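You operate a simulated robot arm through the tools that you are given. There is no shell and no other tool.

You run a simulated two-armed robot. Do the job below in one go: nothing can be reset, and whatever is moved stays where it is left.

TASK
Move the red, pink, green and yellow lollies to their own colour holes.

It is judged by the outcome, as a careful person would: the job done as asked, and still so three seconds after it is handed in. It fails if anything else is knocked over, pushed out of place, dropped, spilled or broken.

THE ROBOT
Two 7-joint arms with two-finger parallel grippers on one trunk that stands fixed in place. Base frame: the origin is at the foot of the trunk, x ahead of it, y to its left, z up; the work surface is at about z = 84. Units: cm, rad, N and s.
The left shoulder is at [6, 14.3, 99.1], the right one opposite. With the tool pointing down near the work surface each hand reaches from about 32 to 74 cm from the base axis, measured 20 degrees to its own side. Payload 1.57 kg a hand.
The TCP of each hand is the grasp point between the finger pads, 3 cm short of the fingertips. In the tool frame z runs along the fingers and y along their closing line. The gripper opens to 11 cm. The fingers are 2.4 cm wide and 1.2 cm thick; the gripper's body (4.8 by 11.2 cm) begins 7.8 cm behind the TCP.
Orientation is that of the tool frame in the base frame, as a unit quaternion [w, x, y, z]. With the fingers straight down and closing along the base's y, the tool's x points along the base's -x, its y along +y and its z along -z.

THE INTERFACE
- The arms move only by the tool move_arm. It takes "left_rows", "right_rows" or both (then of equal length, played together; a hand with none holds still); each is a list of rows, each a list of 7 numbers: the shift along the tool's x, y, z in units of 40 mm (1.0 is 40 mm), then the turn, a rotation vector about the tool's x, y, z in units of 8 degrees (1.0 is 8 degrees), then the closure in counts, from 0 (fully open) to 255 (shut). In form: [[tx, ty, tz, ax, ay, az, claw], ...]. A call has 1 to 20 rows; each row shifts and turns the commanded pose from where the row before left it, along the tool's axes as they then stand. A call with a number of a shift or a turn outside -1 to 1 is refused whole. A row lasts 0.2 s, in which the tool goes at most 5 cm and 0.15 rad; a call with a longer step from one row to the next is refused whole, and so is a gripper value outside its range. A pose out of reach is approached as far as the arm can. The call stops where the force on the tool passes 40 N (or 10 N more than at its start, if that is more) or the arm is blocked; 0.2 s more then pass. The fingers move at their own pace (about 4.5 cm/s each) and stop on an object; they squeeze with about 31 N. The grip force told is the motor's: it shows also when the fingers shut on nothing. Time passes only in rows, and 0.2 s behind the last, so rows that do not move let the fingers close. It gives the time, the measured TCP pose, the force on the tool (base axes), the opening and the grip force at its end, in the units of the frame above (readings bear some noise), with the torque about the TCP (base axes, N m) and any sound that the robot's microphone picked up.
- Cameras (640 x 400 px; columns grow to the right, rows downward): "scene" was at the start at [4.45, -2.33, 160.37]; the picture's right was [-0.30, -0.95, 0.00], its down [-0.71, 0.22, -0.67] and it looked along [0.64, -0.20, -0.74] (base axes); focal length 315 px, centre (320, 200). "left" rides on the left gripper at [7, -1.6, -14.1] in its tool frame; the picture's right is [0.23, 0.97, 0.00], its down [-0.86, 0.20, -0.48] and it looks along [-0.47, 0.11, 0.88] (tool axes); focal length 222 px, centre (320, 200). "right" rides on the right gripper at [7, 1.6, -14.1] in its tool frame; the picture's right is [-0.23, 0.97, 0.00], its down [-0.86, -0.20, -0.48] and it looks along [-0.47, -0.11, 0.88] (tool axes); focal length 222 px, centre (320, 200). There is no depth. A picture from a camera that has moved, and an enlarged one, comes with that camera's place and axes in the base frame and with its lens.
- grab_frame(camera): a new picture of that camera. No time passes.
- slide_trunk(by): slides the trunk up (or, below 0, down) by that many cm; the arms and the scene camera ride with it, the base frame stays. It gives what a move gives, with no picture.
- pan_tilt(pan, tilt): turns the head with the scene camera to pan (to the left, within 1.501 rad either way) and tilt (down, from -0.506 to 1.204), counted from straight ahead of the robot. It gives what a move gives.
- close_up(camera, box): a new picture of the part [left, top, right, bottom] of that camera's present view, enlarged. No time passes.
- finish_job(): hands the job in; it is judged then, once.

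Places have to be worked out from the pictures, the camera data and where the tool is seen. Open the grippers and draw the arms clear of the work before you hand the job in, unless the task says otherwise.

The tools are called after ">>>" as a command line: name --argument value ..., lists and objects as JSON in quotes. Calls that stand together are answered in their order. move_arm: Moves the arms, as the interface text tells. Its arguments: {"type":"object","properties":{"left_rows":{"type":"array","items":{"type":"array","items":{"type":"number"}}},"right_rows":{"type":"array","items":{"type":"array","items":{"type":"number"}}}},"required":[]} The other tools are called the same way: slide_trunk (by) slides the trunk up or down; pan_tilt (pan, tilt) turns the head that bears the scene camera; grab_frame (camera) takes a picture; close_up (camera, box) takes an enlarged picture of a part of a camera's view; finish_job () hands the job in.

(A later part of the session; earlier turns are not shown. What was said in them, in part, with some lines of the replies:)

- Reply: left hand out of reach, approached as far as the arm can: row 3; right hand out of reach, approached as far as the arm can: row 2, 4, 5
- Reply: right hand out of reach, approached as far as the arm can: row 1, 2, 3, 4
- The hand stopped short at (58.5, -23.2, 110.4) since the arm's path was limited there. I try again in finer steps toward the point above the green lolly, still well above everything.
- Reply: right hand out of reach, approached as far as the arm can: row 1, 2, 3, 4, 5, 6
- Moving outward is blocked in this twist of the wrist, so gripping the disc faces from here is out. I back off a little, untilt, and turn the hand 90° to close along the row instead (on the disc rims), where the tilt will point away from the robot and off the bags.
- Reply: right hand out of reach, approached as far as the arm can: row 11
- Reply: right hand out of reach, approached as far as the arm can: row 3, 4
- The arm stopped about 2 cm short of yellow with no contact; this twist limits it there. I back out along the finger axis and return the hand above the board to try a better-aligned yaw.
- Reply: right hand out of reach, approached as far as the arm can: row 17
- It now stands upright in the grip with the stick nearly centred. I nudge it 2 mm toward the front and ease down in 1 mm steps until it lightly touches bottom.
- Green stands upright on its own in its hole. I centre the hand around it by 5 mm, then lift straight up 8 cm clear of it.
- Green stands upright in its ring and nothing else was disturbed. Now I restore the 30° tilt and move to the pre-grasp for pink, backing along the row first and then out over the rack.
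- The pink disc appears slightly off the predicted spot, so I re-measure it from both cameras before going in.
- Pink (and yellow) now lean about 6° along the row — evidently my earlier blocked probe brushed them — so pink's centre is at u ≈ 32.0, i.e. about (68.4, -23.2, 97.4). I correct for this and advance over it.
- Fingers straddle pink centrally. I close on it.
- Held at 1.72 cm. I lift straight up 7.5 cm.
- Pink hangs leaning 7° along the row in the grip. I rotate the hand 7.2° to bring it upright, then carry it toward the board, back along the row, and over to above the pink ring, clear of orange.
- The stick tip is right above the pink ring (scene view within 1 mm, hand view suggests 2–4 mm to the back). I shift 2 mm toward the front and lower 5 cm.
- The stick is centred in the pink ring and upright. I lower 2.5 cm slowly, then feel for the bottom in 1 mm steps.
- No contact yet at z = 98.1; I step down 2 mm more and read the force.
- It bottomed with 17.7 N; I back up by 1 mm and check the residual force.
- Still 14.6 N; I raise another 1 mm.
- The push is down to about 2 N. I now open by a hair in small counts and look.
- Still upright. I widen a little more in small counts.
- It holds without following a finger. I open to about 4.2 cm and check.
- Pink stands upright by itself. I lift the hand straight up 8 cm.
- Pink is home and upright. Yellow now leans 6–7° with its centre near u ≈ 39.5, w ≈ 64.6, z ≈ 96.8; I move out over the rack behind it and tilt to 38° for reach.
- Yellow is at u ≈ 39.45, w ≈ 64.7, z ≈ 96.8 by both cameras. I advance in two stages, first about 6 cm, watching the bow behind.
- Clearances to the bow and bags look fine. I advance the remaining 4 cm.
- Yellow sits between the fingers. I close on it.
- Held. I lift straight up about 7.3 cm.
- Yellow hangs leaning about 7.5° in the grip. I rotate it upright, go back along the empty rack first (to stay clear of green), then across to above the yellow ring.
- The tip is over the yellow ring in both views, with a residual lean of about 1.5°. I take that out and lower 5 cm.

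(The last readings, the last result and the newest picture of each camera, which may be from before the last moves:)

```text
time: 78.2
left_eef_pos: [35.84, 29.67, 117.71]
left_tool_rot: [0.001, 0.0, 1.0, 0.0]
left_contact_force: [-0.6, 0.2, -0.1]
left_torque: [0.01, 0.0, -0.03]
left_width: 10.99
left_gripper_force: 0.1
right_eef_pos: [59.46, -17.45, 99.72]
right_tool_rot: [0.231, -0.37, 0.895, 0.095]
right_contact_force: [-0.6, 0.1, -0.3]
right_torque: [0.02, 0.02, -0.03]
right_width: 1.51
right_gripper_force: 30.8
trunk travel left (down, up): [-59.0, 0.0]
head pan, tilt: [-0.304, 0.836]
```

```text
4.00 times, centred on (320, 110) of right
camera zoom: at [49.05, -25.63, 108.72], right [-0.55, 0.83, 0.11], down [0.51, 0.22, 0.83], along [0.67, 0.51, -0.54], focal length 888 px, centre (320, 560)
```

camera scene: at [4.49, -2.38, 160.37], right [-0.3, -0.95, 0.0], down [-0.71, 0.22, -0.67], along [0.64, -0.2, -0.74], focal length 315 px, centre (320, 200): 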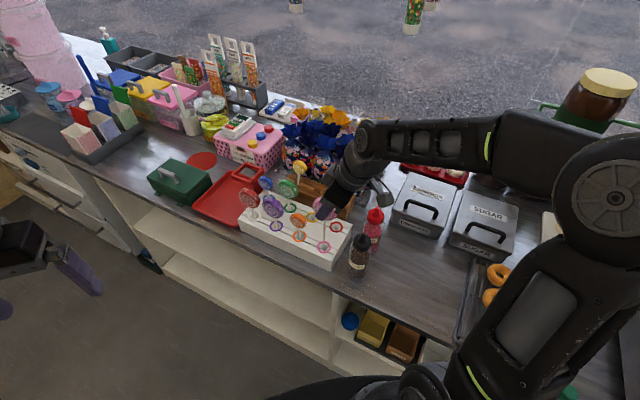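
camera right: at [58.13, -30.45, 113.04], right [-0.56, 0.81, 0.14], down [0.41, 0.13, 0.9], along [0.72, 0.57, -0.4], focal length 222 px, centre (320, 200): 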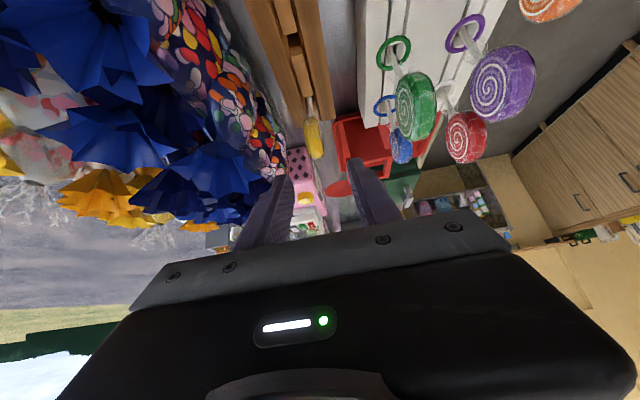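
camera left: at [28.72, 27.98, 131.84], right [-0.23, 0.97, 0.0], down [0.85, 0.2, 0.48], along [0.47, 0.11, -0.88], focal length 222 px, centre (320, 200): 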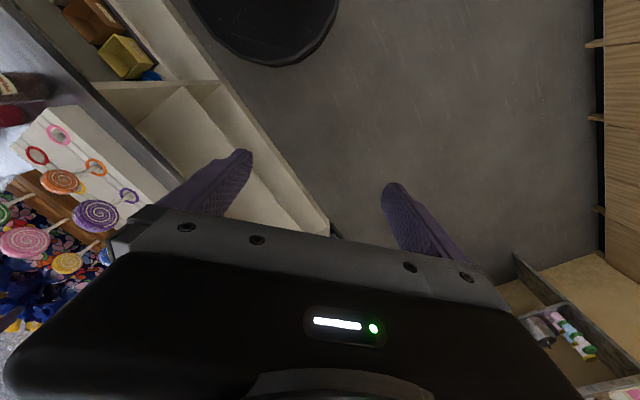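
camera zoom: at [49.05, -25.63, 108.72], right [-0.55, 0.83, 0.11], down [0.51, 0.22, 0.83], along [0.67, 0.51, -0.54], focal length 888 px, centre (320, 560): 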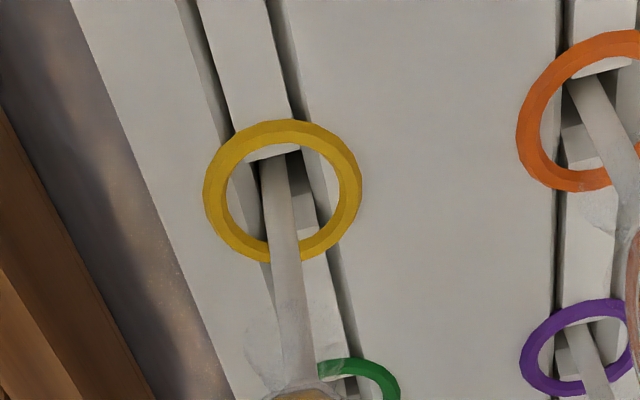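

Well centred and upright in the yellow ring. I lower 2 cm slowly, then feel for the bottom.

>>> move_arm --right_rows '[[0.0484, 0, 0.0876, 0, 0, 0, 255], [0.0484, 0, 0.0876, 0, 0, 0, 255], [0.0484, 0, 0.0876, 0, 0, 0, 255], [0.0484, 0, 0.0876, 0, 0, 0, 255], [0.0484, 0, 0.0876, 0, 0, 0, 255], [0, 0, 0, 0, 0, 0, 255]]'

```text
time: 79.6
left_eef_pos: [35.78, 29.55, 117.72]
left_tool_rot: [0.001, 0.0, 1.0, 0.0]
left_contact_force: [0.2, -0.9, -0.2]
left_torque: [-0.03, 0.01, -0.03]
left_width: 10.98
left_gripper_force: 0.0
right_eef_pos: [59.44, -17.52, 97.66]
right_tool_rot: [0.23, -0.371, 0.895, 0.096]
right_contact_force: [-0.4, 0.1, -0.9]
right_torque: [-0.01, 0.01, 0.0]
right_width: 1.51
right_gripper_force: 30.8
trunk travel left (down, up): [-59.0, 0.0]
head pan, tilt: [-0.304, 0.836]
```

No contact yet at z = 97.7; I step down 1 mm at a time.

>>> move_arm --right_rows '[[0.0121, 0, 0.0219, 0, 0, 0, 255], [0, 0, 0, 0, 0, 0, 255]]'

>>> move_arm --right_rows '[[0.0121, 0, 0.0219, 0, 0, 0, 255], [0, 0, 0, 0, 0, 0, 255]]'

```text
time: 80.2
left_eef_pos: [35.8, 29.57, 117.72]
left_tool_rot: [0.0, 0.001, 1.0, 0.0]
left_contact_force: [-0.4, 0.3, 0.4]
left_torque: [0.04, 0.03, 0.0]
left_width: 11.0
left_gripper_force: 0.2
right_eef_pos: [59.51, -17.46, 97.76]
right_tool_rot: [0.23, -0.371, 0.894, 0.096]
right_contact_force: [0.6, 0.5, -0.6]
right_torque: [0.01, -0.02, 0.01]
right_width: 1.49
right_gripper_force: 30.9
trunk travel left (down, up): [-59.0, 0.0]
head pan, tilt: [-0.304, 0.836]
```

```text
time: 80.8
left_eef_pos: [35.65, 29.64, 117.8]
left_tool_rot: [0.002, 0.001, 1.0, 0.0]
left_contact_force: [-0.4, -0.2, -0.1]
left_torque: [0.01, -0.03, -0.03]
left_width: 10.99
left_gripper_force: 0.1
right_eef_pos: [59.41, -17.58, 97.57]
right_tool_rot: [0.231, -0.371, 0.894, 0.096]
right_contact_force: [-1.3, -1.4, 6.3]
right_torque: [-0.05, 0.11, 0.0]
right_width: 1.49
right_gripper_force: 31.3
trunk travel left (down, up): [-59.0, 0.0]
head pan, tilt: [-0.304, 0.836]
```

Contact at about 6 N. I relieve half a millimetre and open by a hair.

>>> move_arm --right_rows '[[-0.006, 0, -0.011, 0, 0, 0, 255], [0, 0, 0, 0, 0, 0, 219], [0, 0, 0, 0, 0, 0, 217], [0, 0, 0, 0, 0, 0, 215], [0, 0, 0, 0, 0, 0, 215], [0, 0, 0, 0, 0, 0, 215]]'

>>> close_up --camera "scene" --box '[280, 170, 344, 230]'

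>>> close_up --camera "right" --box '[250, 80, 390, 240]'

```text
time: 82.2
left_eef_pos: [35.74, 29.67, 117.7]
left_tool_rot: [0.0, 0.0, 1.0, 0.0]
left_contact_force: [-0.7, 0.6, 0.0]
left_torque: [0.02, -0.01, -0.03]
left_width: 11.03
left_gripper_force: 0.0
right_eef_pos: [59.45, -17.55, 97.57]
right_tool_rot: [0.232, -0.37, 0.894, 0.095]
right_contact_force: [-0.1, -0.3, -0.2]
right_torque: [-0.02, -0.01, 0.02]
right_width: 1.73
right_gripper_force: 0.1
trunk travel left (down, up): [-59.0, 0.0]
head pan, tilt: [-0.304, 0.836]
```

```text
6.67 times, centred on (312, 200) of scene
camera zoom: at [4.45, -2.33, 160.37], right [-0.3, -0.95, 0.0], down [-0.71, 0.22, -0.67], along [0.64, -0.2, -0.74], focal length 2100 px, centre (373, 200)
```

zoom: 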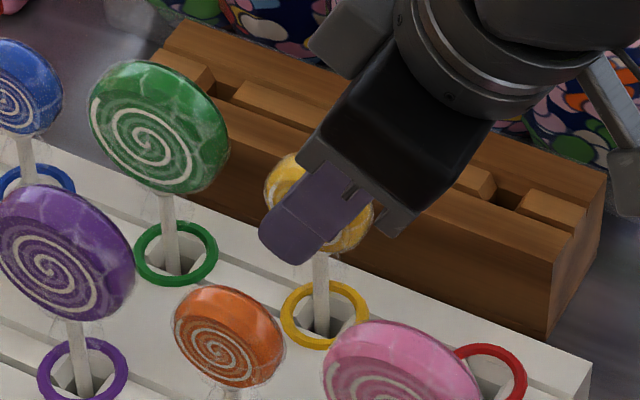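

```text
2.50 times, centred on (320, 160) of right
camera zoom: at [49.05, -25.64, 106.59], right [-0.55, 0.83, 0.11], down [0.51, 0.22, 0.83], along [0.67, 0.51, -0.54], focal length 555 px, centre (320, 300)
```

zoom: 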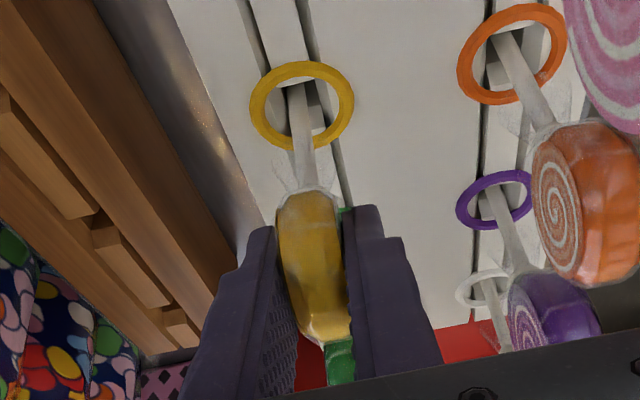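

Yellow stands between the barely open pads. I continue opening in small counts.

>>> move_arm --right_rows '[[0, 0, 0, 0, 0, 0, 212], [0, 0, 0, 0, 0, 0, 208], [0, 0, 0, 0, 0, 0, 204], [0, 0, 0, 0, 0, 0, 204], [0, 0, 0, 0, 0, 0, 204]]'

>>> close_up --camera "scene" --box '[280, 170, 344, 230]'

>>> close_up --camera "right" --box '[250, 80, 390, 240]'

```text
time: 83.4
left_eef_pos: [35.79, 29.62, 117.71]
left_tool_rot: [0.001, 0.0, 1.0, 0.0]
left_contact_force: [-1.3, 0.5, 0.0]
left_torque: [0.0, 0.03, 0.01]
left_width: 10.98
left_gripper_force: 0.0
right_eef_pos: [59.46, -17.62, 97.58]
right_tool_rot: [0.231, -0.37, 0.895, 0.096]
right_contact_force: [-1.1, -0.2, -0.1]
right_torque: [-0.03, -0.01, -0.01]
right_width: 2.19
right_gripper_force: 0.0
trunk travel left (down, up): [-59.0, 0.0]
head pan, tilt: [-0.304, 0.836]
```

```text
6.67 times, centred on (312, 200) of scene
camera zoom: at [4.45, -2.33, 160.37], right [-0.3, -0.95, 0.0], down [-0.71, 0.22, -0.67], along [0.64, -0.2, -0.74], focal length 2100 px, centre (373, 200)
```

zoom: 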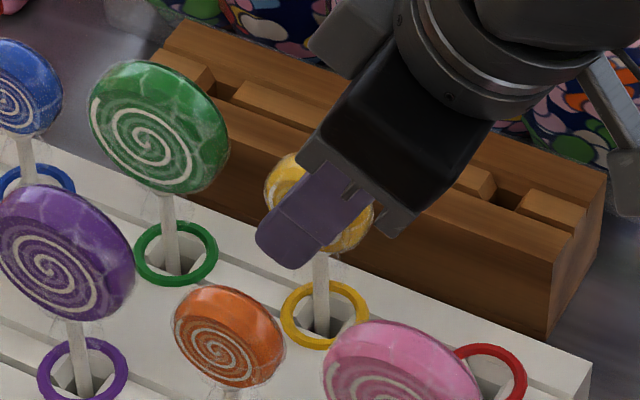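

```text
2.50 times, centred on (320, 160) of right
camera zoom: at [49.05, -25.64, 106.59], right [-0.55, 0.83, 0.11], down [0.51, 0.22, 0.83], along [0.67, 0.51, -0.54], focal length 555 px, centre (320, 300)
```

zoom: 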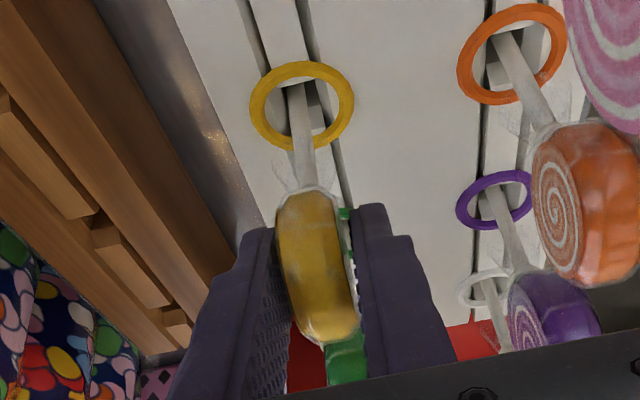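

Stable. I open to about 4.3 cm and check once more.

>>> move_arm --right_rows '[[0, 0, 0, 0, 0, 0, 195], [0, 0, 0, 0, 0, 0, 182], [0, 0, 0, 0, 0, 0, 168], [0, 0, 0, 0, 0, 0, 155], [0, 0, 0, 0, 0, 0, 155]]'

>>> close_up --camera "right" --box '[250, 80, 390, 240]'

>>> close_up --camera "scene" --box '[280, 170, 344, 230]'

```text
time: 84.6
left_eef_pos: [35.74, 29.57, 117.69]
left_tool_rot: [0.001, 0.0, 1.0, 0.0]
left_contact_force: [0.4, -0.7, 0.0]
left_torque: [0.0, -0.02, 0.02]
left_width: 10.99
left_gripper_force: 0.0
right_eef_pos: [59.52, -17.56, 97.63]
right_tool_rot: [0.231, -0.371, 0.894, 0.097]
right_contact_force: [-0.2, 0.3, -0.2]
right_torque: [0.01, -0.02, -0.04]
right_width: 4.31
right_gripper_force: 0.0
trunk travel left (down, up): [-59.0, 0.0]
head pan, tilt: [-0.304, 0.836]
```

```text
2.50 times, centred on (320, 160) of right
camera zoom: at [49.05, -25.64, 106.59], right [-0.55, 0.83, 0.11], down [0.51, 0.22, 0.83], along [0.67, 0.51, -0.54], focal length 555 px, centre (320, 300)
```

zoom: 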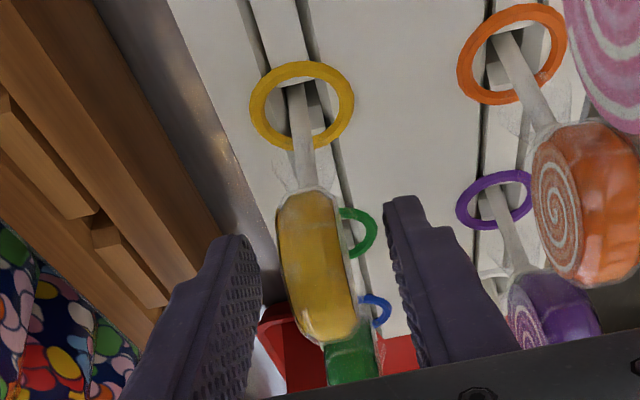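

```text
6.67 times, centred on (312, 200) of scene
camera zoom: at [4.45, -2.33, 160.37], right [-0.3, -0.95, 0.0], down [-0.71, 0.22, -0.67], along [0.64, -0.2, -0.74], focal length 2100 px, centre (373, 200)
```

zoom: 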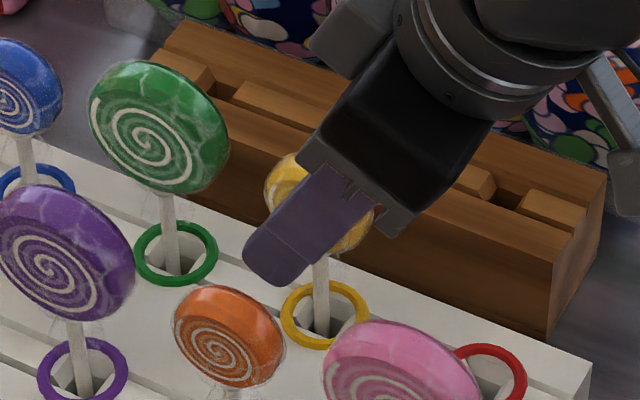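

Yellow stands on its own. I lift clear, then go to a pre-grasp for red (≈ (65.1, -1.5, 97.4) in the white ring), passing above all lollies at z ≈ 106.5.

>>> move_arm --right_rows '[[-0.121, 0, -0.219, 0, 0, 0, 155], [-0.242, 0, -0.438, 0, 0, 0, 155], [-0.242, 0, -0.438, 0, 0, 0, 155], [-0.242, 0, -0.438, 0, 0, 0, 155], [-0.242, 0, -0.438, 0, 0, 0, 155], [0, 0.9625, 0, 0, 0, 0, 148], [0, 0.9625, 0, 0, 0, 0, 148], [-0.795, 0, 0.441, 0, 0, 0, 148], [-0.795, 0, 0.441, 0, 0, 0, 148], [-0.795, 0, 0.441, 0, 0, 0, 148], [0, 0, 0, 0, 0, 0, 148]]'

>>> grab_frame --camera "right"

>>> close_up --camera "right" --box '[220, 60, 420, 240]'

>>> grab_frame --camera "scene"

```text
time: 87.0
left_eef_pos: [35.78, 29.63, 117.8]
left_tool_rot: [0.001, 0.0, 1.0, 0.001]
left_contact_force: [0.0, 0.5, 0.2]
left_torque: [0.01, -0.01, -0.01]
left_width: 11.0
left_gripper_force: 0.0
right_eef_pos: [61.75, -4.39, 106.45]
right_tool_rot: [0.232, -0.37, 0.895, 0.096]
right_contact_force: [0.1, 0.4, 0.6]
right_torque: [0.0, -0.02, 0.0]
right_width: 4.6
right_gripper_force: 0.1
trunk travel left (down, up): [-59.0, 0.0]
head pan, tilt: [-0.304, 0.836]
```

```text
taken
camera right: at [51.33, -12.48, 115.51], right [-0.55, 0.83, 0.11], down [0.51, 0.22, 0.83], along [0.67, 0.51, -0.54], focal length 222 px, centre (320, 200)
```

right: 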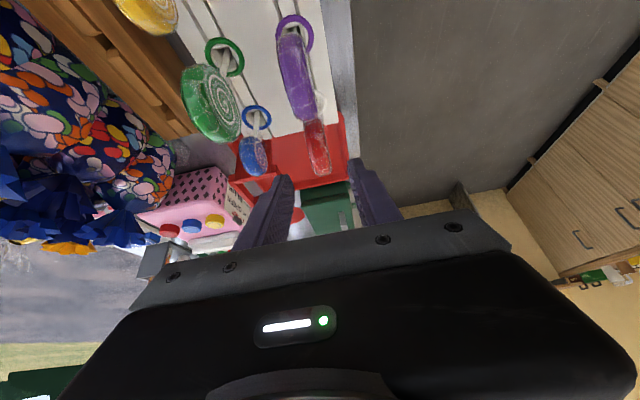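

```text
2.22 times, centred on (320, 150) of right
camera zoom: at [51.33, -12.48, 115.51], right [-0.55, 0.83, 0.11], down [0.51, 0.22, 0.83], along [0.67, 0.51, -0.54], focal length 494 px, centre (320, 311)
```

zoom: 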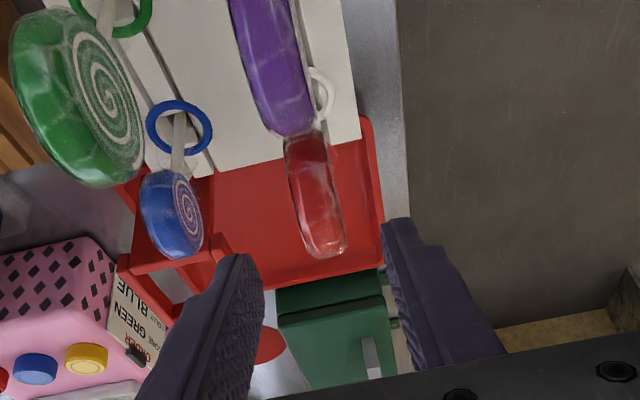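

```text
taken
camera scene: at [4.36, -2.38, 160.38], right [-0.3, -0.95, 0.0], down [-0.71, 0.22, -0.67], along [0.64, -0.2, -0.74], focal length 315 px, centre (320, 200)
```

scene: 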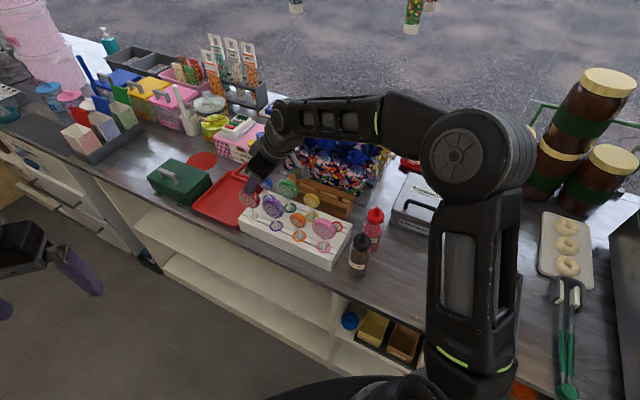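

Red's centre comes out at u ≈ 45.1, w ≈ 47.0, z ≈ 97.4, nicely between the fingers' paths and clear of purple. I advance 9.3 cm over it.

>>> move_arm --right_rows '[[0.107, 0, 0, 0, 0, 0, 148], [0, 0, 0.4655, 0, 0, 0, 148], [0, 0, 0.4655, 0, 0, 0, 148], [0, 0, 0.4655, 0, 0, 0, 148], [0, 0, 0.4655, 0, 0, 0, 148], [0, 0, 0.4655, 0, 0, 0, 148]]'

>>> close_up --camera "right" --box '[200, 60, 420, 260]'

>>> close_up --camera "scene" --box '[230, 160, 310, 230]'

```text
time: 88.4
left_eef_pos: [35.78, 29.7, 117.67]
left_tool_rot: [0.0, -0.001, 1.0, 0.0]
left_contact_force: [-0.1, -0.2, -0.4]
left_torque: [0.02, 0.04, 0.0]
left_width: 11.02
left_gripper_force: 0.0
right_eef_pos: [64.72, -1.44, 98.25]
right_tool_rot: [0.23, -0.371, 0.895, 0.095]
right_contact_force: [-0.5, 0.4, 0.5]
right_torque: [0.04, 0.03, -0.01]
right_width: 4.61
right_gripper_force: 0.0
trunk travel left (down, up): [-59.0, 0.0]
head pan, tilt: [-0.304, 0.836]
```

```text
2.00 times, centred on (310, 160) of right
camera zoom: at [54.29, -9.54, 107.16], right [-0.55, 0.83, 0.11], down [0.51, 0.22, 0.83], along [0.67, 0.51, -0.54], focal length 444 px, centre (340, 280)
```

zoom: 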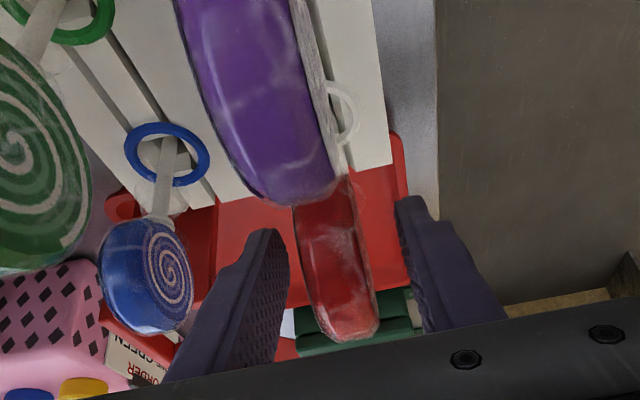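

```text
5.71 times, centred on (270, 195) of scene
camera zoom: at [4.5, -2.3, 160.37], right [-0.3, -0.95, 0.0], down [-0.71, 0.22, -0.67], along [0.64, -0.2, -0.74], focal length 1800 px, centre (606, 229)
```

zoom: 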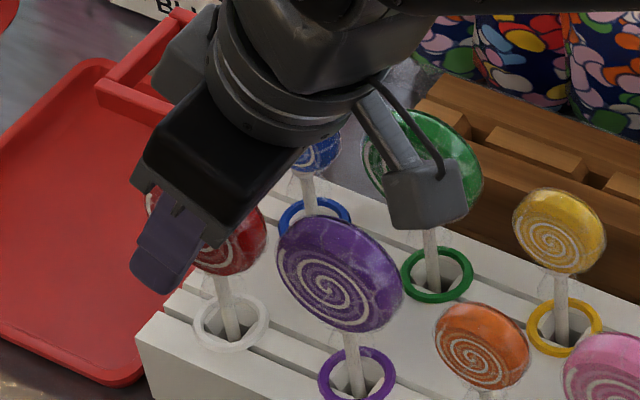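

The fingers straddle red with purple and blue clear. I close on it.

>>> move_arm --right_rows '[[0, 0, 0, 0, 0, 0, 190], [0, 0, 0, 0, 0, 0, 225], [0, 0, 0, 0, 0, 0, 255], [0, 0, 0, 0, 0, 0, 255], [0, 0, 0, 0, 0, 0, 255]]'

>>> close_up --camera "right" --box '[200, 60, 420, 260]'

>>> close_up --camera "scene" --box '[230, 160, 310, 230]'

```text
time: 89.6
left_eef_pos: [35.89, 29.6, 117.72]
left_tool_rot: [0.0, 0.001, 1.0, -0.001]
left_contact_force: [-0.1, -0.3, 0.6]
left_torque: [-0.01, 0.03, 0.0]
left_width: 11.01
left_gripper_force: 0.0
right_eef_pos: [64.69, -1.4, 98.19]
right_tool_rot: [0.23, -0.371, 0.894, 0.096]
right_contact_force: [-0.5, -0.4, 1.0]
right_torque: [-0.01, 0.03, -0.02]
right_width: 1.72
right_gripper_force: 31.0
trunk travel left (down, up): [-59.0, 0.0]
head pan, tilt: [-0.304, 0.836]
```

```text
2.00 times, centred on (310, 160) of right
camera zoom: at [54.25, -9.55, 107.2], right [-0.55, 0.83, 0.11], down [0.51, 0.22, 0.83], along [0.67, 0.51, -0.54], focal length 444 px, centre (340, 280)
```

zoom: 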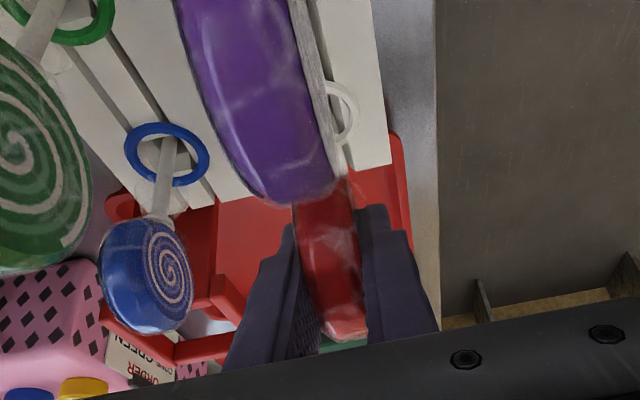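

```text
5.71 times, centred on (270, 195) of scene
camera zoom: at [4.46, -2.32, 160.37], right [-0.3, -0.95, 0.0], down [-0.71, 0.22, -0.67], along [0.64, -0.2, -0.74], focal length 1800 px, centre (606, 229)
```

zoom: 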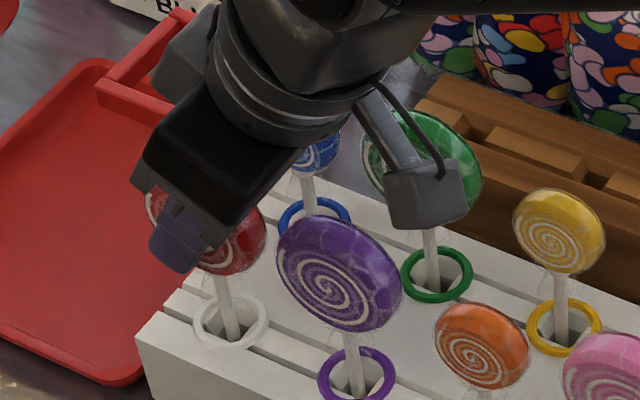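

Red is held. I lift it straight up 9 cm.

>>> move_arm --right_rows '[[-0.121, 0, -0.219, 0, 0, 0, 255], [-0.121, 0, -0.219, 0, 0, 0, 255], [-0.1815, 0, -0.3285, 0, 0, 0, 255], [-0.1815, 0, -0.3285, 0, 0, 0, 255], [-0.242, 0, -0.438, 0, 0, 0, 255], [-0.242, 0, -0.438, 0, 0, 0, 255]]'

>>> close_up --camera "scene" --box '[220, 140, 320, 240]'

>>> close_up --camera "right" --box '[220, 60, 420, 240]'

```text
time: 91.0
left_eef_pos: [35.78, 29.62, 117.65]
left_tool_rot: [0.001, -0.001, 1.0, 0.0]
left_contact_force: [-0.2, 0.1, -0.7]
left_torque: [0.03, -0.04, 0.02]
left_width: 11.03
left_gripper_force: 0.1
right_eef_pos: [64.72, -1.58, 107.36]
right_tool_rot: [0.231, -0.371, 0.894, 0.096]
right_contact_force: [0.1, 0.2, -0.6]
right_torque: [0.02, 0.0, 0.01]
right_width: 1.72
right_gripper_force: 31.1
trunk travel left (down, up): [-59.0, 0.0]
head pan, tilt: [-0.304, 0.836]
```

```text
4.00 times, centred on (270, 190) of scene
camera zoom: at [4.43, -2.32, 160.37], right [-0.3, -0.95, 0.0], down [-0.71, 0.22, -0.67], along [0.64, -0.2, -0.74], focal length 1260 px, centre (520, 240)
```

zoom: 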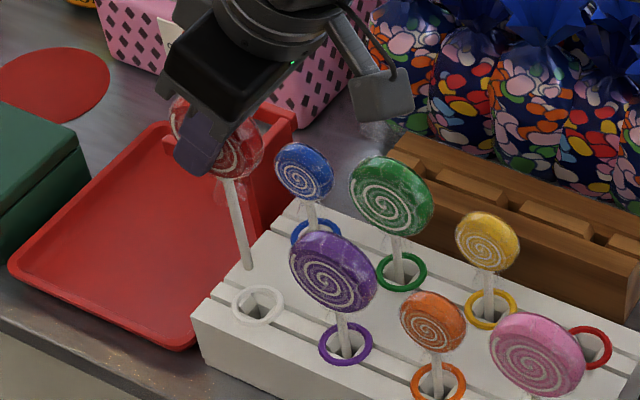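

```text
2.22 times, centred on (320, 150) of right
camera zoom: at [54.25, -9.61, 116.26], right [-0.55, 0.83, 0.11], down [0.51, 0.22, 0.83], along [0.67, 0.51, -0.54], focal length 494 px, centre (320, 311)
```

zoom: 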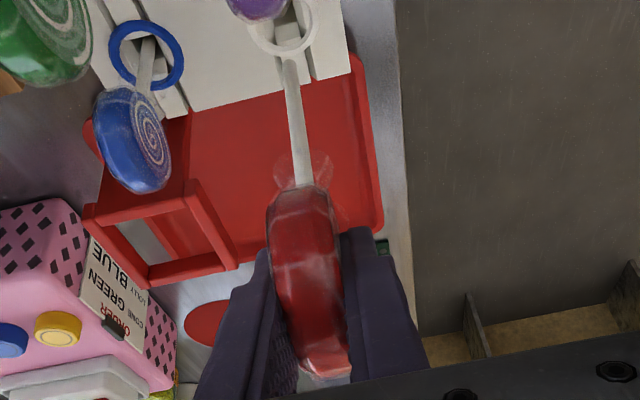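

Red is clear and everything else stands. Before carrying it to the red hole (near the berry bottle), I measure the bottle tops from two cameras to be sure the hand clears them.

>>> close_up --camera "left" --box '[0, 60, 80, 130]'

>>> close_up --camera "scene" --box '[330, 195, 410, 285]'

```text
5.71 times, centred on (40, 95) of left
camera zoom: at [28.8, 27.96, 131.83], right [-0.23, 0.97, 0.0], down [0.85, 0.2, 0.48], along [0.47, 0.11, -0.88], focal length 1269 px, centre (1920, 800)
```

zoom: 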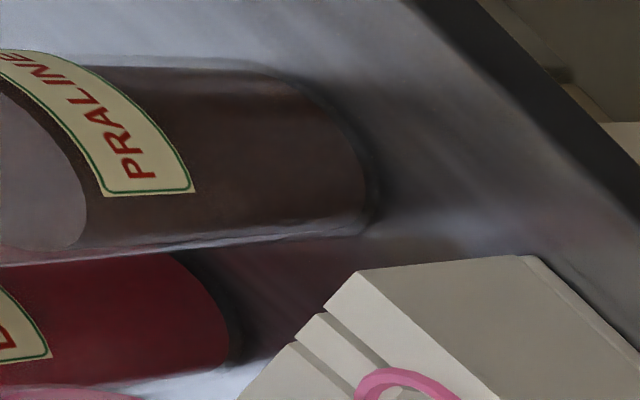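

```text
4.44 times, centred on (370, 240) of scene
camera zoom: at [4.43, -2.32, 160.37], right [-0.3, -0.95, 0.0], down [-0.71, 0.22, -0.67], along [0.64, -0.2, -0.74], focal length 1400 px, centre (98, 22)
```

zoom: 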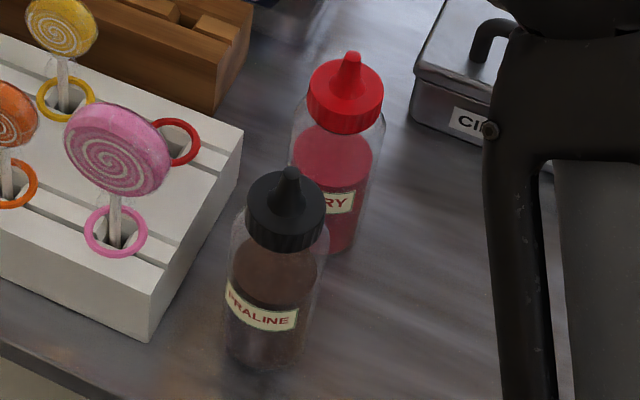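

The bottle tops are at about z = 101.5, so the hand clears them by some 3 cm. I bring red to the corridor between the two rows and carry it along between them, stopping near the end for a look.

>>> move_arm --right_rows '[[0, -0.49, 0, 0, 0, 0, 255], [0, -0.49, 0, 0, 0, 0, 255], [0.818, 0, -0.4535, 0, 0, 0, 255], [0.818, 0, -0.4535, 0, 0, 0, 255], [0.818, 0, -0.4535, 0, 0, 0, 255], [0.818, 0, -0.4535, 0, 0, 0, 255], [0.818, 0, -0.4535, 0, 0, 0, 255], [0.818, 0, -0.4535, 0, 0, 0, 255], [0, 0, 0, 0, 0, 0, 255]]'

>>> close_up --camera "scene" --box '[230, 140, 370, 260]'

>>> close_up --camera "right" --box '[220, 60, 420, 240]'

```text
time: 93.0
left_eef_pos: [35.8, 29.68, 117.68]
left_tool_rot: [0.0, -0.001, 1.0, -0.001]
left_contact_force: [-0.3, 0.1, 0.0]
left_torque: [-0.03, 0.0, 0.02]
left_width: 10.99
left_gripper_force: 0.1
right_eef_pos: [51.46, -20.03, 107.29]
right_tool_rot: [0.23, -0.372, 0.894, 0.097]
right_contact_force: [-0.2, -0.1, -0.4]
right_torque: [0.0, 0.01, -0.01]
right_width: 1.72
right_gripper_force: 30.8
trunk travel left (down, up): [-59.0, 0.0]
head pan, tilt: [-0.304, 0.836]
```

```text
3.33 times, centred on (300, 200) of scene
camera zoom: at [4.52, -2.3, 160.37], right [-0.3, -0.95, 0.0], down [-0.71, 0.22, -0.67], along [0.64, -0.2, -0.74], focal length 1050 px, centre (387, 200)
```

zoom: 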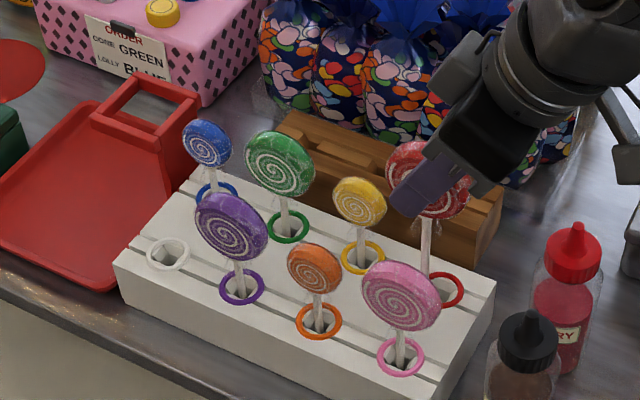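

```text
2.22 times, centred on (320, 150) of right
camera zoom: at [41.06, -28.21, 116.33], right [-0.55, 0.83, 0.11], down [0.51, 0.22, 0.83], along [0.67, 0.51, -0.54], focal length 494 px, centre (320, 311)
```

zoom: 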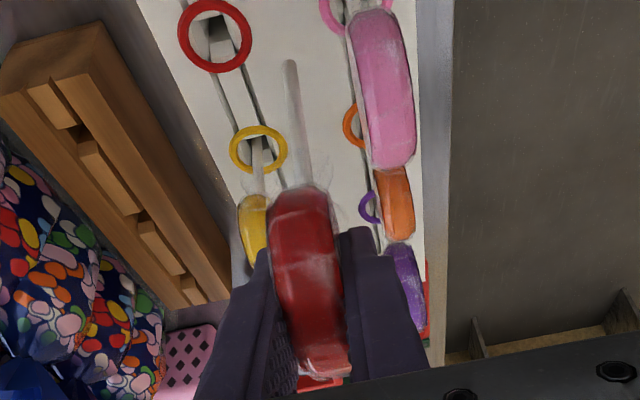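

All others remain standing. I move across the last 3.9 cm to above the red ring.

>>> move_arm --right_rows '[[0, -0.4875, 0, 0, 0, 0, 255], [0, -0.4875, 0, 0, 0, 0, 255], [0.121, 0, 0.219, 0, 0, 0, 255], [0, 0, 0, 0, 0, 0, 255]]'

>>> close_up --camera "scene" --box '[290, 170, 370, 240]'

>>> close_up --camera "right" --box '[220, 60, 420, 240]'

```text
time: 94.0
left_eef_pos: [35.89, 29.57, 117.74]
left_tool_rot: [0.001, -0.001, 1.0, 0.0]
left_contact_force: [0.0, 0.0, 0.1]
left_torque: [-0.01, -0.01, -0.01]
left_width: 10.96
left_gripper_force: 0.1
right_eef_pos: [54.19, -22.9, 106.25]
right_tool_rot: [0.232, -0.371, 0.894, 0.097]
right_contact_force: [0.5, 0.4, -0.7]
right_torque: [0.0, 0.0, 0.02]
right_width: 1.7
right_gripper_force: 31.1
trunk travel left (down, up): [-59.0, 0.0]
head pan, tilt: [-0.304, 0.836]
```

```text
5.71 times, centred on (330, 205) of scene
camera zoom: at [4.44, -2.34, 160.37], right [-0.3, -0.95, 0.0], down [-0.71, 0.22, -0.67], along [0.64, -0.2, -0.74], focal length 1800 px, centre (263, 171)
```

zoom: 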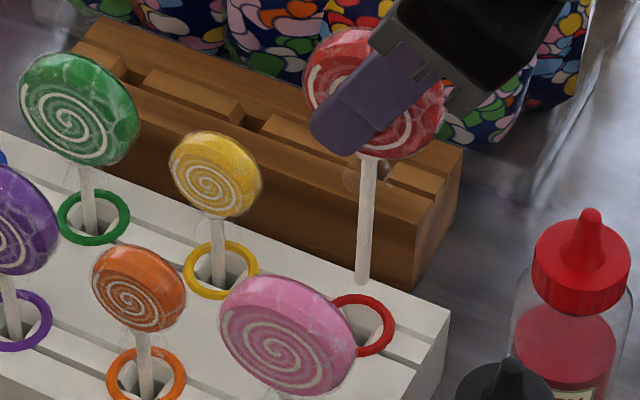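

```text
2.22 times, centred on (320, 150) of right
camera zoom: at [43.83, -30.99, 115.26], right [-0.55, 0.83, 0.11], down [0.51, 0.22, 0.83], along [0.67, 0.51, -0.54], focal length 494 px, centre (320, 311)
```

zoom: 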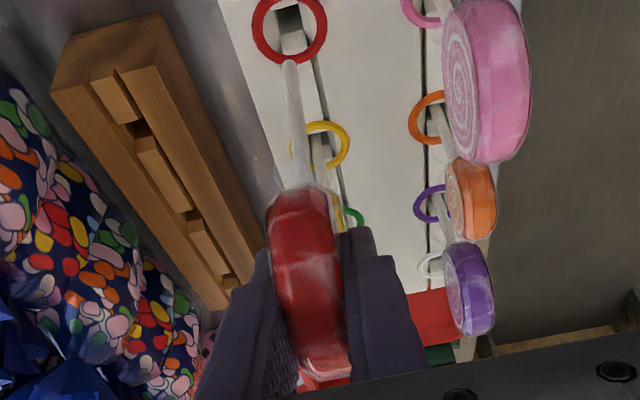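

The tip is within about 2 mm of the red hole and the stick is upright. I nudge 2 mm forward and lower 5 cm.

>>> move_arm --right_rows '[[-0.022, 0.05, 0.012, 0, 0, 0, 255], [0.121, 0, 0.219, 0, 0, 0, 255], [0.121, 0, 0.219, 0, 0, 0, 255], [0.121, 0, 0.219, 0, 0, 0, 255], [0.121, 0, 0.219, 0, 0, 0, 255], [0.121, 0, 0.219, 0, 0, 0, 255]]'

>>> close_up --camera "scene" --box '[290, 170, 370, 240]'

>>> close_up --camera "right" --box '[270, 60, 370, 160]'

```text
time: 95.4
left_eef_pos: [35.79, 29.59, 117.62]
left_tool_rot: [0.001, 0.0, 1.0, 0.0]
left_contact_force: [-0.1, 1.2, 0.3]
left_torque: [0.01, -0.03, 0.01]
left_width: 10.99
left_gripper_force: 0.1
right_eef_pos: [54.25, -22.49, 101.33]
right_tool_rot: [0.231, -0.371, 0.894, 0.096]
right_contact_force: [0.1, -0.4, -0.3]
right_torque: [-0.01, 0.02, 0.0]
right_width: 1.71
right_gripper_force: 31.0
trunk travel left (down, up): [-59.0, 0.0]
head pan, tilt: [-0.304, 0.836]
```

```text
5.71 times, centred on (330, 205) of scene
camera zoom: at [4.47, -2.34, 160.37], right [-0.3, -0.95, 0.0], down [-0.71, 0.22, -0.67], along [0.64, -0.2, -0.74], focal length 1800 px, centre (263, 171)
```

zoom: 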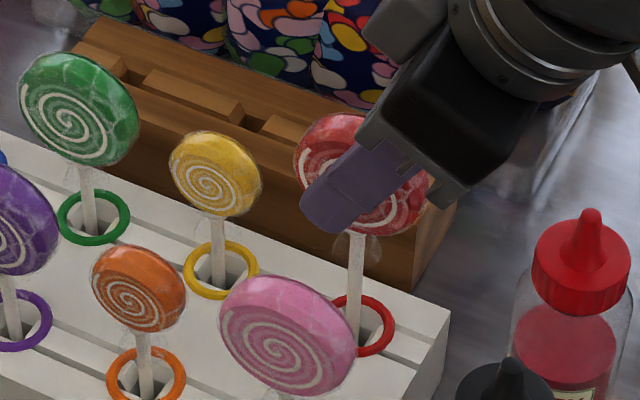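

```text
4.00 times, centred on (320, 110) of right
camera zoom: at [43.89, -30.66, 110.19], right [-0.55, 0.83, 0.11], down [0.51, 0.22, 0.83], along [0.67, 0.51, -0.54], focal length 888 px, centre (320, 560)
```

zoom: 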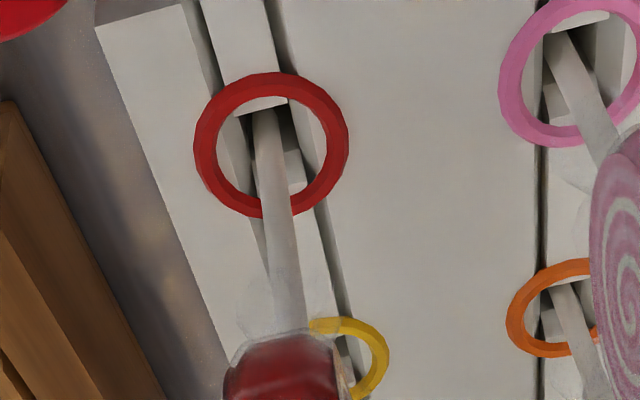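

The stick is centred in the red ring. I lower 2.8 cm slowly, then feel for the bottom.

>>> move_arm --right_rows '[[0.0484, 0, 0.0876, 0, 0, 0, 255], [0.0484, 0, 0.0876, 0, 0, 0, 255], [0.0484, 0, 0.0876, 0, 0, 0, 255], [0.0484, 0, 0.0876, 0, 0, 0, 255], [0.0484, 0, 0.0876, 0, 0, 0, 255], [0.0484, 0, 0.0876, 0, 0, 0, 255], [0.0484, 0, 0.0876, 0, 0, 0, 255], [0, 0, 0, 0, 0, 0, 255]]'

```text
time: 97.2
left_eef_pos: [35.61, 29.47, 117.74]
left_tool_rot: [0.0, 0.0, 1.0, 0.001]
left_contact_force: [-0.1, 0.0, -0.8]
left_torque: [0.05, 0.01, -0.01]
left_width: 11.0
left_gripper_force: 0.1
right_eef_pos: [54.35, -22.63, 98.39]
right_tool_rot: [0.231, -0.371, 0.894, 0.096]
right_contact_force: [0.1, 0.2, -0.8]
right_torque: [-0.01, -0.01, 0.01]
right_width: 1.72
right_gripper_force: 31.2
trunk travel left (down, up): [-59.0, 0.0]
head pan, tilt: [-0.304, 0.836]
```

No contact yet; I step down in 1 mm steps, reading the force each time.

>>> move_arm --right_rows '[[0.0121, 0, 0.0219, 0, 0, 0, 255], [0, 0, 0, 0, 0, 0, 255]]'

>>> move_arm --right_rows '[[0.0121, 0, 0.0219, 0, 0, 0, 255], [0, 0, 0, 0, 0, 0, 255]]'

```text
time: 97.8
left_eef_pos: [35.78, 29.74, 117.69]
left_tool_rot: [0.001, 0.0, 1.0, 0.001]
left_contact_force: [-0.3, -0.5, 0.8]
left_torque: [0.0, 0.0, -0.01]
left_width: 10.99
left_gripper_force: 0.1
right_eef_pos: [54.28, -22.59, 98.38]
right_tool_rot: [0.231, -0.371, 0.894, 0.097]
right_contact_force: [1.0, -0.1, -0.3]
right_torque: [0.01, -0.03, -0.03]
right_width: 1.75
right_gripper_force: 31.1
trunk travel left (down, up): [-59.0, 0.0]
head pan, tilt: [-0.304, 0.836]
```

```text
time: 98.4
left_eef_pos: [35.85, 29.53, 117.73]
left_tool_rot: [0.001, -0.001, 1.0, 0.0]
left_contact_force: [0.3, 0.6, 0.1]
left_torque: [0.01, 0.0, -0.01]
left_width: 11.02
left_gripper_force: 0.0
right_eef_pos: [54.35, -22.46, 98.15]
right_tool_rot: [0.231, -0.37, 0.895, 0.096]
right_contact_force: [-0.2, 0.7, -0.5]
right_torque: [0.0, 0.02, 0.0]
right_width: 1.73
right_gripper_force: 31.2
trunk travel left (down, up): [-59.0, 0.0]
head pan, tilt: [-0.304, 0.836]
```

Still free; one or two more 1 mm steps.

>>> move_arm --right_rows '[[0.0121, 0, 0.0219, 0, 0, 0, 255], [0, 0, 0, 0, 0, 0, 255]]'

```text
time: 99.0
left_eef_pos: [35.77, 29.57, 117.74]
left_tool_rot: [0.001, 0.0, 1.0, 0.0]
left_contact_force: [0.4, -1.1, 0.8]
left_torque: [0.02, 0.02, 0.01]
left_width: 11.0
left_gripper_force: 0.0
right_eef_pos: [54.29, -22.59, 98.12]
right_tool_rot: [0.231, -0.371, 0.894, 0.097]
right_contact_force: [-0.1, 0.3, 2.6]
right_torque: [0.0, 0.01, -0.03]
right_width: 1.71
right_gripper_force: 30.9
trunk travel left (down, up): [-59.0, 0.0]
head pan, tilt: [-0.304, 0.836]
```

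A light 2.6 N touch. I open by a hair and look.

>>> move_arm --right_rows '[[0, 0, 0, 0, 0, 0, 214], [0, 0, 0, 0, 0, 0, 212], [0, 0, 0, 0, 0, 0, 210], [0, 0, 0, 0, 0, 0, 210], [0, 0, 0, 0, 0, 0, 210]]'

>>> close_up --camera "scene" --box '[290, 170, 370, 240]'

>>> close_up --camera "right" --box '[250, 80, 390, 240]'

```text
time: 100.2
left_eef_pos: [35.85, 29.62, 117.76]
left_tool_rot: [0.0, 0.0, 1.0, 0.001]
left_contact_force: [0.9, -0.6, 0.5]
left_torque: [0.01, -0.01, -0.01]
left_width: 11.0
left_gripper_force: 0.0
right_eef_pos: [54.32, -22.6, 98.16]
right_tool_rot: [0.232, -0.37, 0.894, 0.096]
right_contact_force: [0.0, -0.2, -0.2]
right_torque: [-0.04, -0.03, 0.02]
right_width: 1.96
right_gripper_force: 0.1
trunk travel left (down, up): [-59.0, 0.0]
head pan, tilt: [-0.304, 0.836]
```

```text
5.71 times, centred on (330, 205) of scene
camera zoom: at [4.45, -2.33, 160.37], right [-0.3, -0.95, 0.0], down [-0.71, 0.22, -0.67], along [0.64, -0.2, -0.74], focal length 1800 px, centre (263, 171)
```

zoom: 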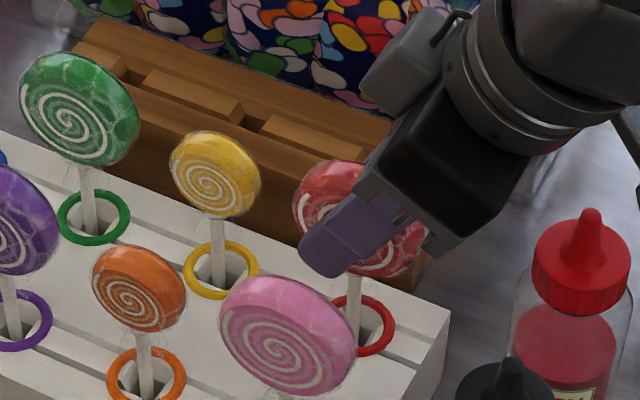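

```text
2.50 times, centred on (320, 160) of right
camera zoom: at [43.87, -30.67, 107.13], right [-0.55, 0.83, 0.11], down [0.51, 0.22, 0.83], along [0.67, 0.51, -0.54], focal length 555 px, centre (320, 300)
```

zoom: 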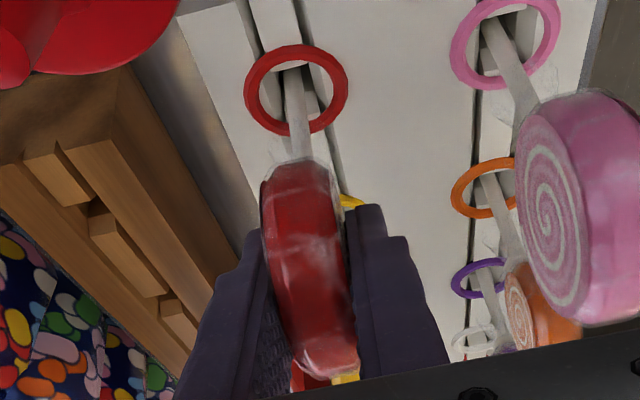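

Red stands between the barely open pads. I continue opening in small counts.

>>> move_arm --right_rows '[[0, 0, 0, 0, 0, 0, 206], [0, 0, 0, 0, 0, 0, 202], [0, 0, 0, 0, 0, 0, 198], [0, 0, 0, 0, 0, 0, 198], [0, 0, 0, 0, 0, 0, 198]]'

>>> close_up --camera "scene" --box '[290, 170, 370, 240]'

>>> close_up --camera "right" --box '[250, 80, 390, 240]'

```text
time: 101.4
left_eef_pos: [35.8, 29.69, 117.59]
left_tool_rot: [0.001, 0.0, 1.0, 0.0]
left_contact_force: [1.0, -0.8, -1.1]
left_torque: [-0.03, -0.01, -0.01]
left_width: 11.02
left_gripper_force: 0.0
right_eef_pos: [54.26, -22.62, 98.12]
right_tool_rot: [0.231, -0.371, 0.894, 0.096]
right_contact_force: [-0.4, -1.4, 0.4]
right_torque: [-0.03, -0.01, 0.01]
right_width: 2.47
right_gripper_force: 0.0
trunk travel left (down, up): [-59.0, 0.0]
head pan, tilt: [-0.304, 0.836]
```

```text
5.71 times, centred on (330, 205) of scene
camera zoom: at [4.45, -2.33, 160.37], right [-0.3, -0.95, 0.0], down [-0.71, 0.22, -0.67], along [0.64, -0.2, -0.74], focal length 1800 px, centre (263, 171)
```

zoom: 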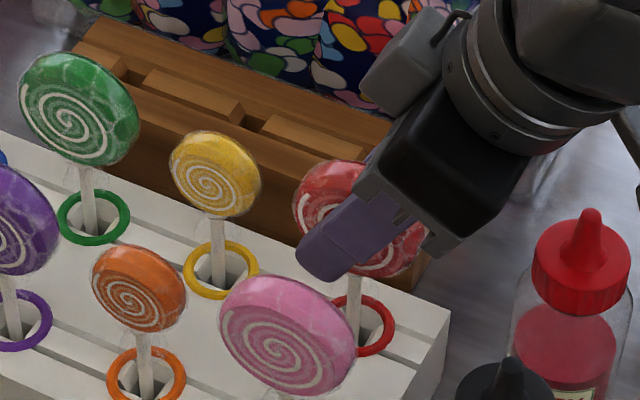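

```text
2.50 times, centred on (320, 160) of right
camera zoom: at [43.87, -30.67, 107.13], right [-0.55, 0.83, 0.11], down [0.51, 0.22, 0.83], along [0.67, 0.51, -0.54], focal length 555 px, centre (320, 300)
```

zoom: 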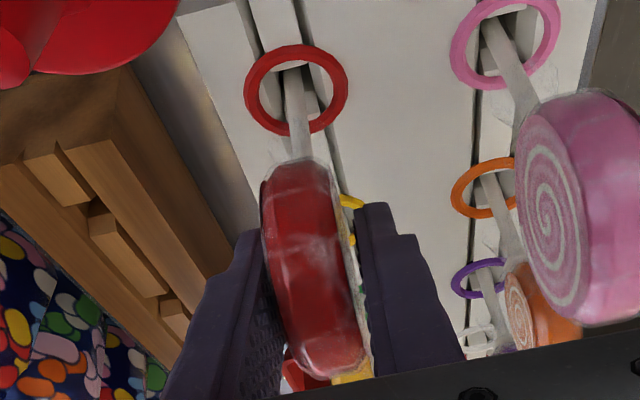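

Stable. I open to about 4.3 cm and check again.

>>> move_arm --right_rows '[[0, 0, 0, 0, 0, 0, 190], [0, 0, 0, 0, 0, 0, 178], [0, 0, 0, 0, 0, 0, 166], [0, 0, 0, 0, 0, 0, 155], [0, 0, 0, 0, 0, 0, 155]]'

>>> close_up --camera "right" --box '[250, 80, 390, 240]'

>>> close_up --camera "scene" --box '[290, 170, 370, 240]'

```text
time: 102.6
left_eef_pos: [35.8, 29.5, 117.68]
left_tool_rot: [0.001, 0.0, 1.0, 0.0]
left_contact_force: [0.5, -0.8, -0.1]
left_torque: [0.01, 0.0, 0.0]
left_width: 11.02
left_gripper_force: 0.1
right_eef_pos: [54.39, -22.56, 98.2]
right_tool_rot: [0.231, -0.371, 0.894, 0.096]
right_contact_force: [0.0, -0.5, -0.7]
right_torque: [0.01, 0.01, 0.0]
right_width: 4.3
right_gripper_force: 0.1
trunk travel left (down, up): [-59.0, 0.0]
head pan, tilt: [-0.304, 0.836]
```

```text
2.50 times, centred on (320, 160) of right
camera zoom: at [43.87, -30.67, 107.13], right [-0.55, 0.83, 0.11], down [0.51, 0.22, 0.83], along [0.67, 0.51, -0.54], focal length 555 px, centre (320, 300)
```

zoom: 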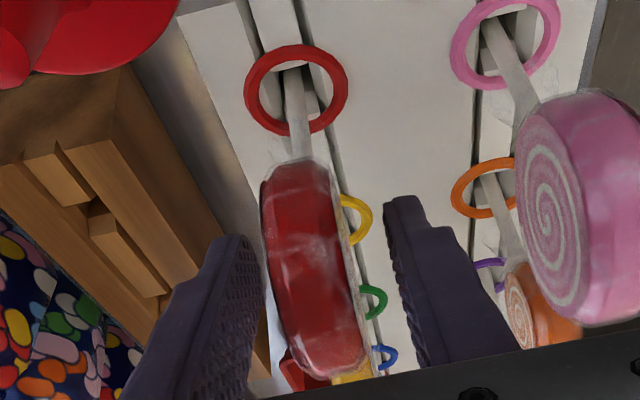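

```text
5.71 times, centred on (330, 205) of scene
camera zoom: at [4.45, -2.33, 160.37], right [-0.3, -0.95, 0.0], down [-0.71, 0.22, -0.67], along [0.64, -0.2, -0.74], focal length 1800 px, centre (263, 171)
```

zoom: 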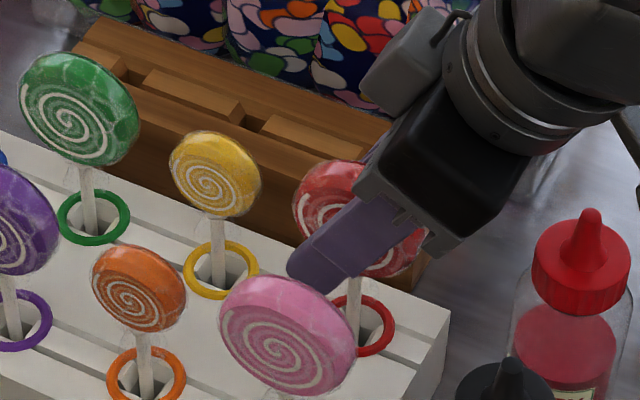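

Red stands on its own. I centre the hand around it by 4 mm and lift straight up 9 cm.

>>> move_arm --right_rows '[[0, -0.1, 0, 0, 0, 0, 155], [-0.121, 0, -0.219, 0, 0, 0, 155], [-0.242, 0, -0.438, 0, 0, 0, 155], [-0.242, 0, -0.438, 0, 0, 0, 155], [-0.242, 0, -0.438, 0, 0, 0, 155], [-0.242, 0, -0.438, 0, 0, 0, 155]]'

>>> close_up --camera "scene" --box '[230, 130, 390, 270]'

```text
time: 104.0
left_eef_pos: [35.79, 29.56, 117.65]
left_tool_rot: [0.001, 0.0, 1.0, -0.001]
left_contact_force: [0.7, 0.0, -0.4]
left_torque: [0.01, 0.0, 0.0]
left_width: 11.0
left_gripper_force: 0.0
right_eef_pos: [54.38, -22.95, 107.26]
right_tool_rot: [0.231, -0.371, 0.894, 0.096]
right_contact_force: [-0.2, 0.9, -0.3]
right_torque: [0.0, 0.0, -0.02]
right_width: 4.34
right_gripper_force: 0.0
trunk travel left (down, up): [-59.0, 0.0]
head pan, tilt: [-0.304, 0.836]
```

```text
2.86 times, centred on (310, 200) of scene
camera zoom: at [4.41, -2.32, 160.37], right [-0.3, -0.95, 0.0], down [-0.71, 0.22, -0.67], along [0.64, -0.2, -0.74], focal length 900 px, centre (349, 200)
```

zoom: 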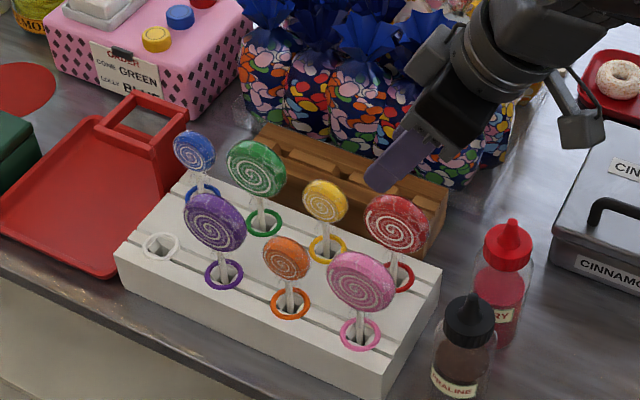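

All four are in their own rings, upright, with the rest undisturbed. I raise the right hand further and draw it back clear of the counter, opening it fully.

>>> move_arm --right_rows '[[-0.206, 0, -0.372, 0, 0, 0, 155], [-0.206, 0, -0.372, 0, 0, 0, 155], [-0.206, 0, -0.372, 0, 0, 0, 155], [0.519, 0.2, -0.45, 0, 0, 0, 120], [0.519, 0.2, -0.45, 0, 0, 0, 80], [0.519, 0.2, -0.45, 0, 0, 0, 40], [0.6, 0.3, -0.4, 0, 0, 0, 0], [0.6, 0.3, -0.4, 0, 0, 0, 0], [0, 0, 0, 0, 0, 0, 0], [0, 0, 0, 0, 0, 0, 0]]'

>>> grab_frame --camera "scene"

>>> close_up --camera "scene" --box '[230, 130, 390, 270]'

```text
time: 106.2
left_eef_pos: [35.76, 29.57, 117.66]
left_tool_rot: [0.001, 0.0, 1.0, 0.0]
left_contact_force: [0.2, 0.8, 1.0]
left_torque: [-0.04, 0.02, 0.01]
left_width: 11.01
left_gripper_force: 0.0
right_eef_pos: [41.44, -29.31, 114.57]
right_tool_rot: [0.232, -0.371, 0.894, 0.097]
right_contact_force: [-0.6, 0.2, 0.5]
right_torque: [0.03, 0.01, -0.01]
right_width: 10.99
right_gripper_force: 0.1
trunk travel left (down, up): [-59.0, 0.0]
head pan, tilt: [-0.304, 0.836]
```

```text
taken
camera scene: at [4.4, -2.34, 160.37], right [-0.3, -0.95, 0.0], down [-0.71, 0.22, -0.67], along [0.64, -0.2, -0.74], focal length 315 px, centre (320, 200)
```

scene: 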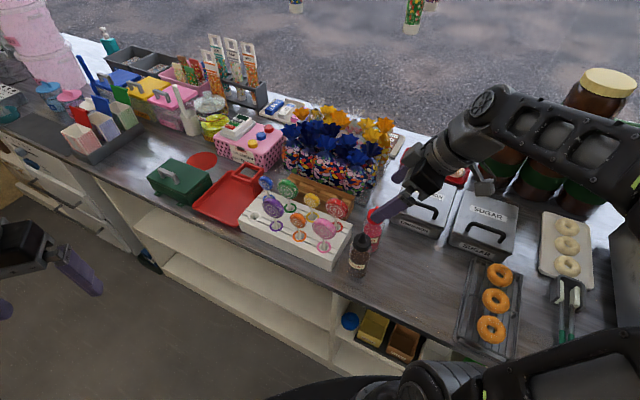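

```text
2.86 times, centred on (310, 200) of scene
camera zoom: at [4.4, -2.34, 160.37], right [-0.3, -0.95, 0.0], down [-0.71, 0.22, -0.67], along [0.64, -0.2, -0.74], focal length 900 px, centre (349, 200)
```

zoom: 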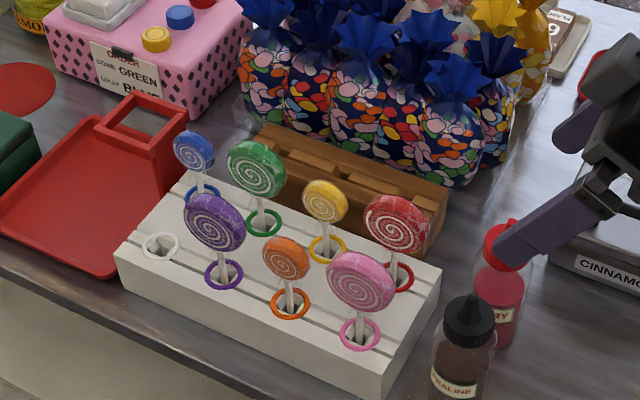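

All four lollies stand upright in their own rings, orange, purple and blue are untouched, the bottles, rack and bags are in place, and both hands are open and clear. I hand the job in.

>>> finish_job

```text
The job is handed in.
```

The red, pink, green and yellow lollies are each standing upright in their own colour holes, and I've handed the job in.

- **Bump along the way:** while reaching for yellow I brushed the pink and yellow lollies in the wooden rack and they tilted about 6–7°. Both straightened when I moved them.
- **Everything else:** in the last pictures, the orange, purple and blue lollies, the rack, the bags and the bottles looked undisturbed.
- **Arms:** both grippers are open and clear. The right hand stopped about 10 cm above the berry bottle, without touching it.
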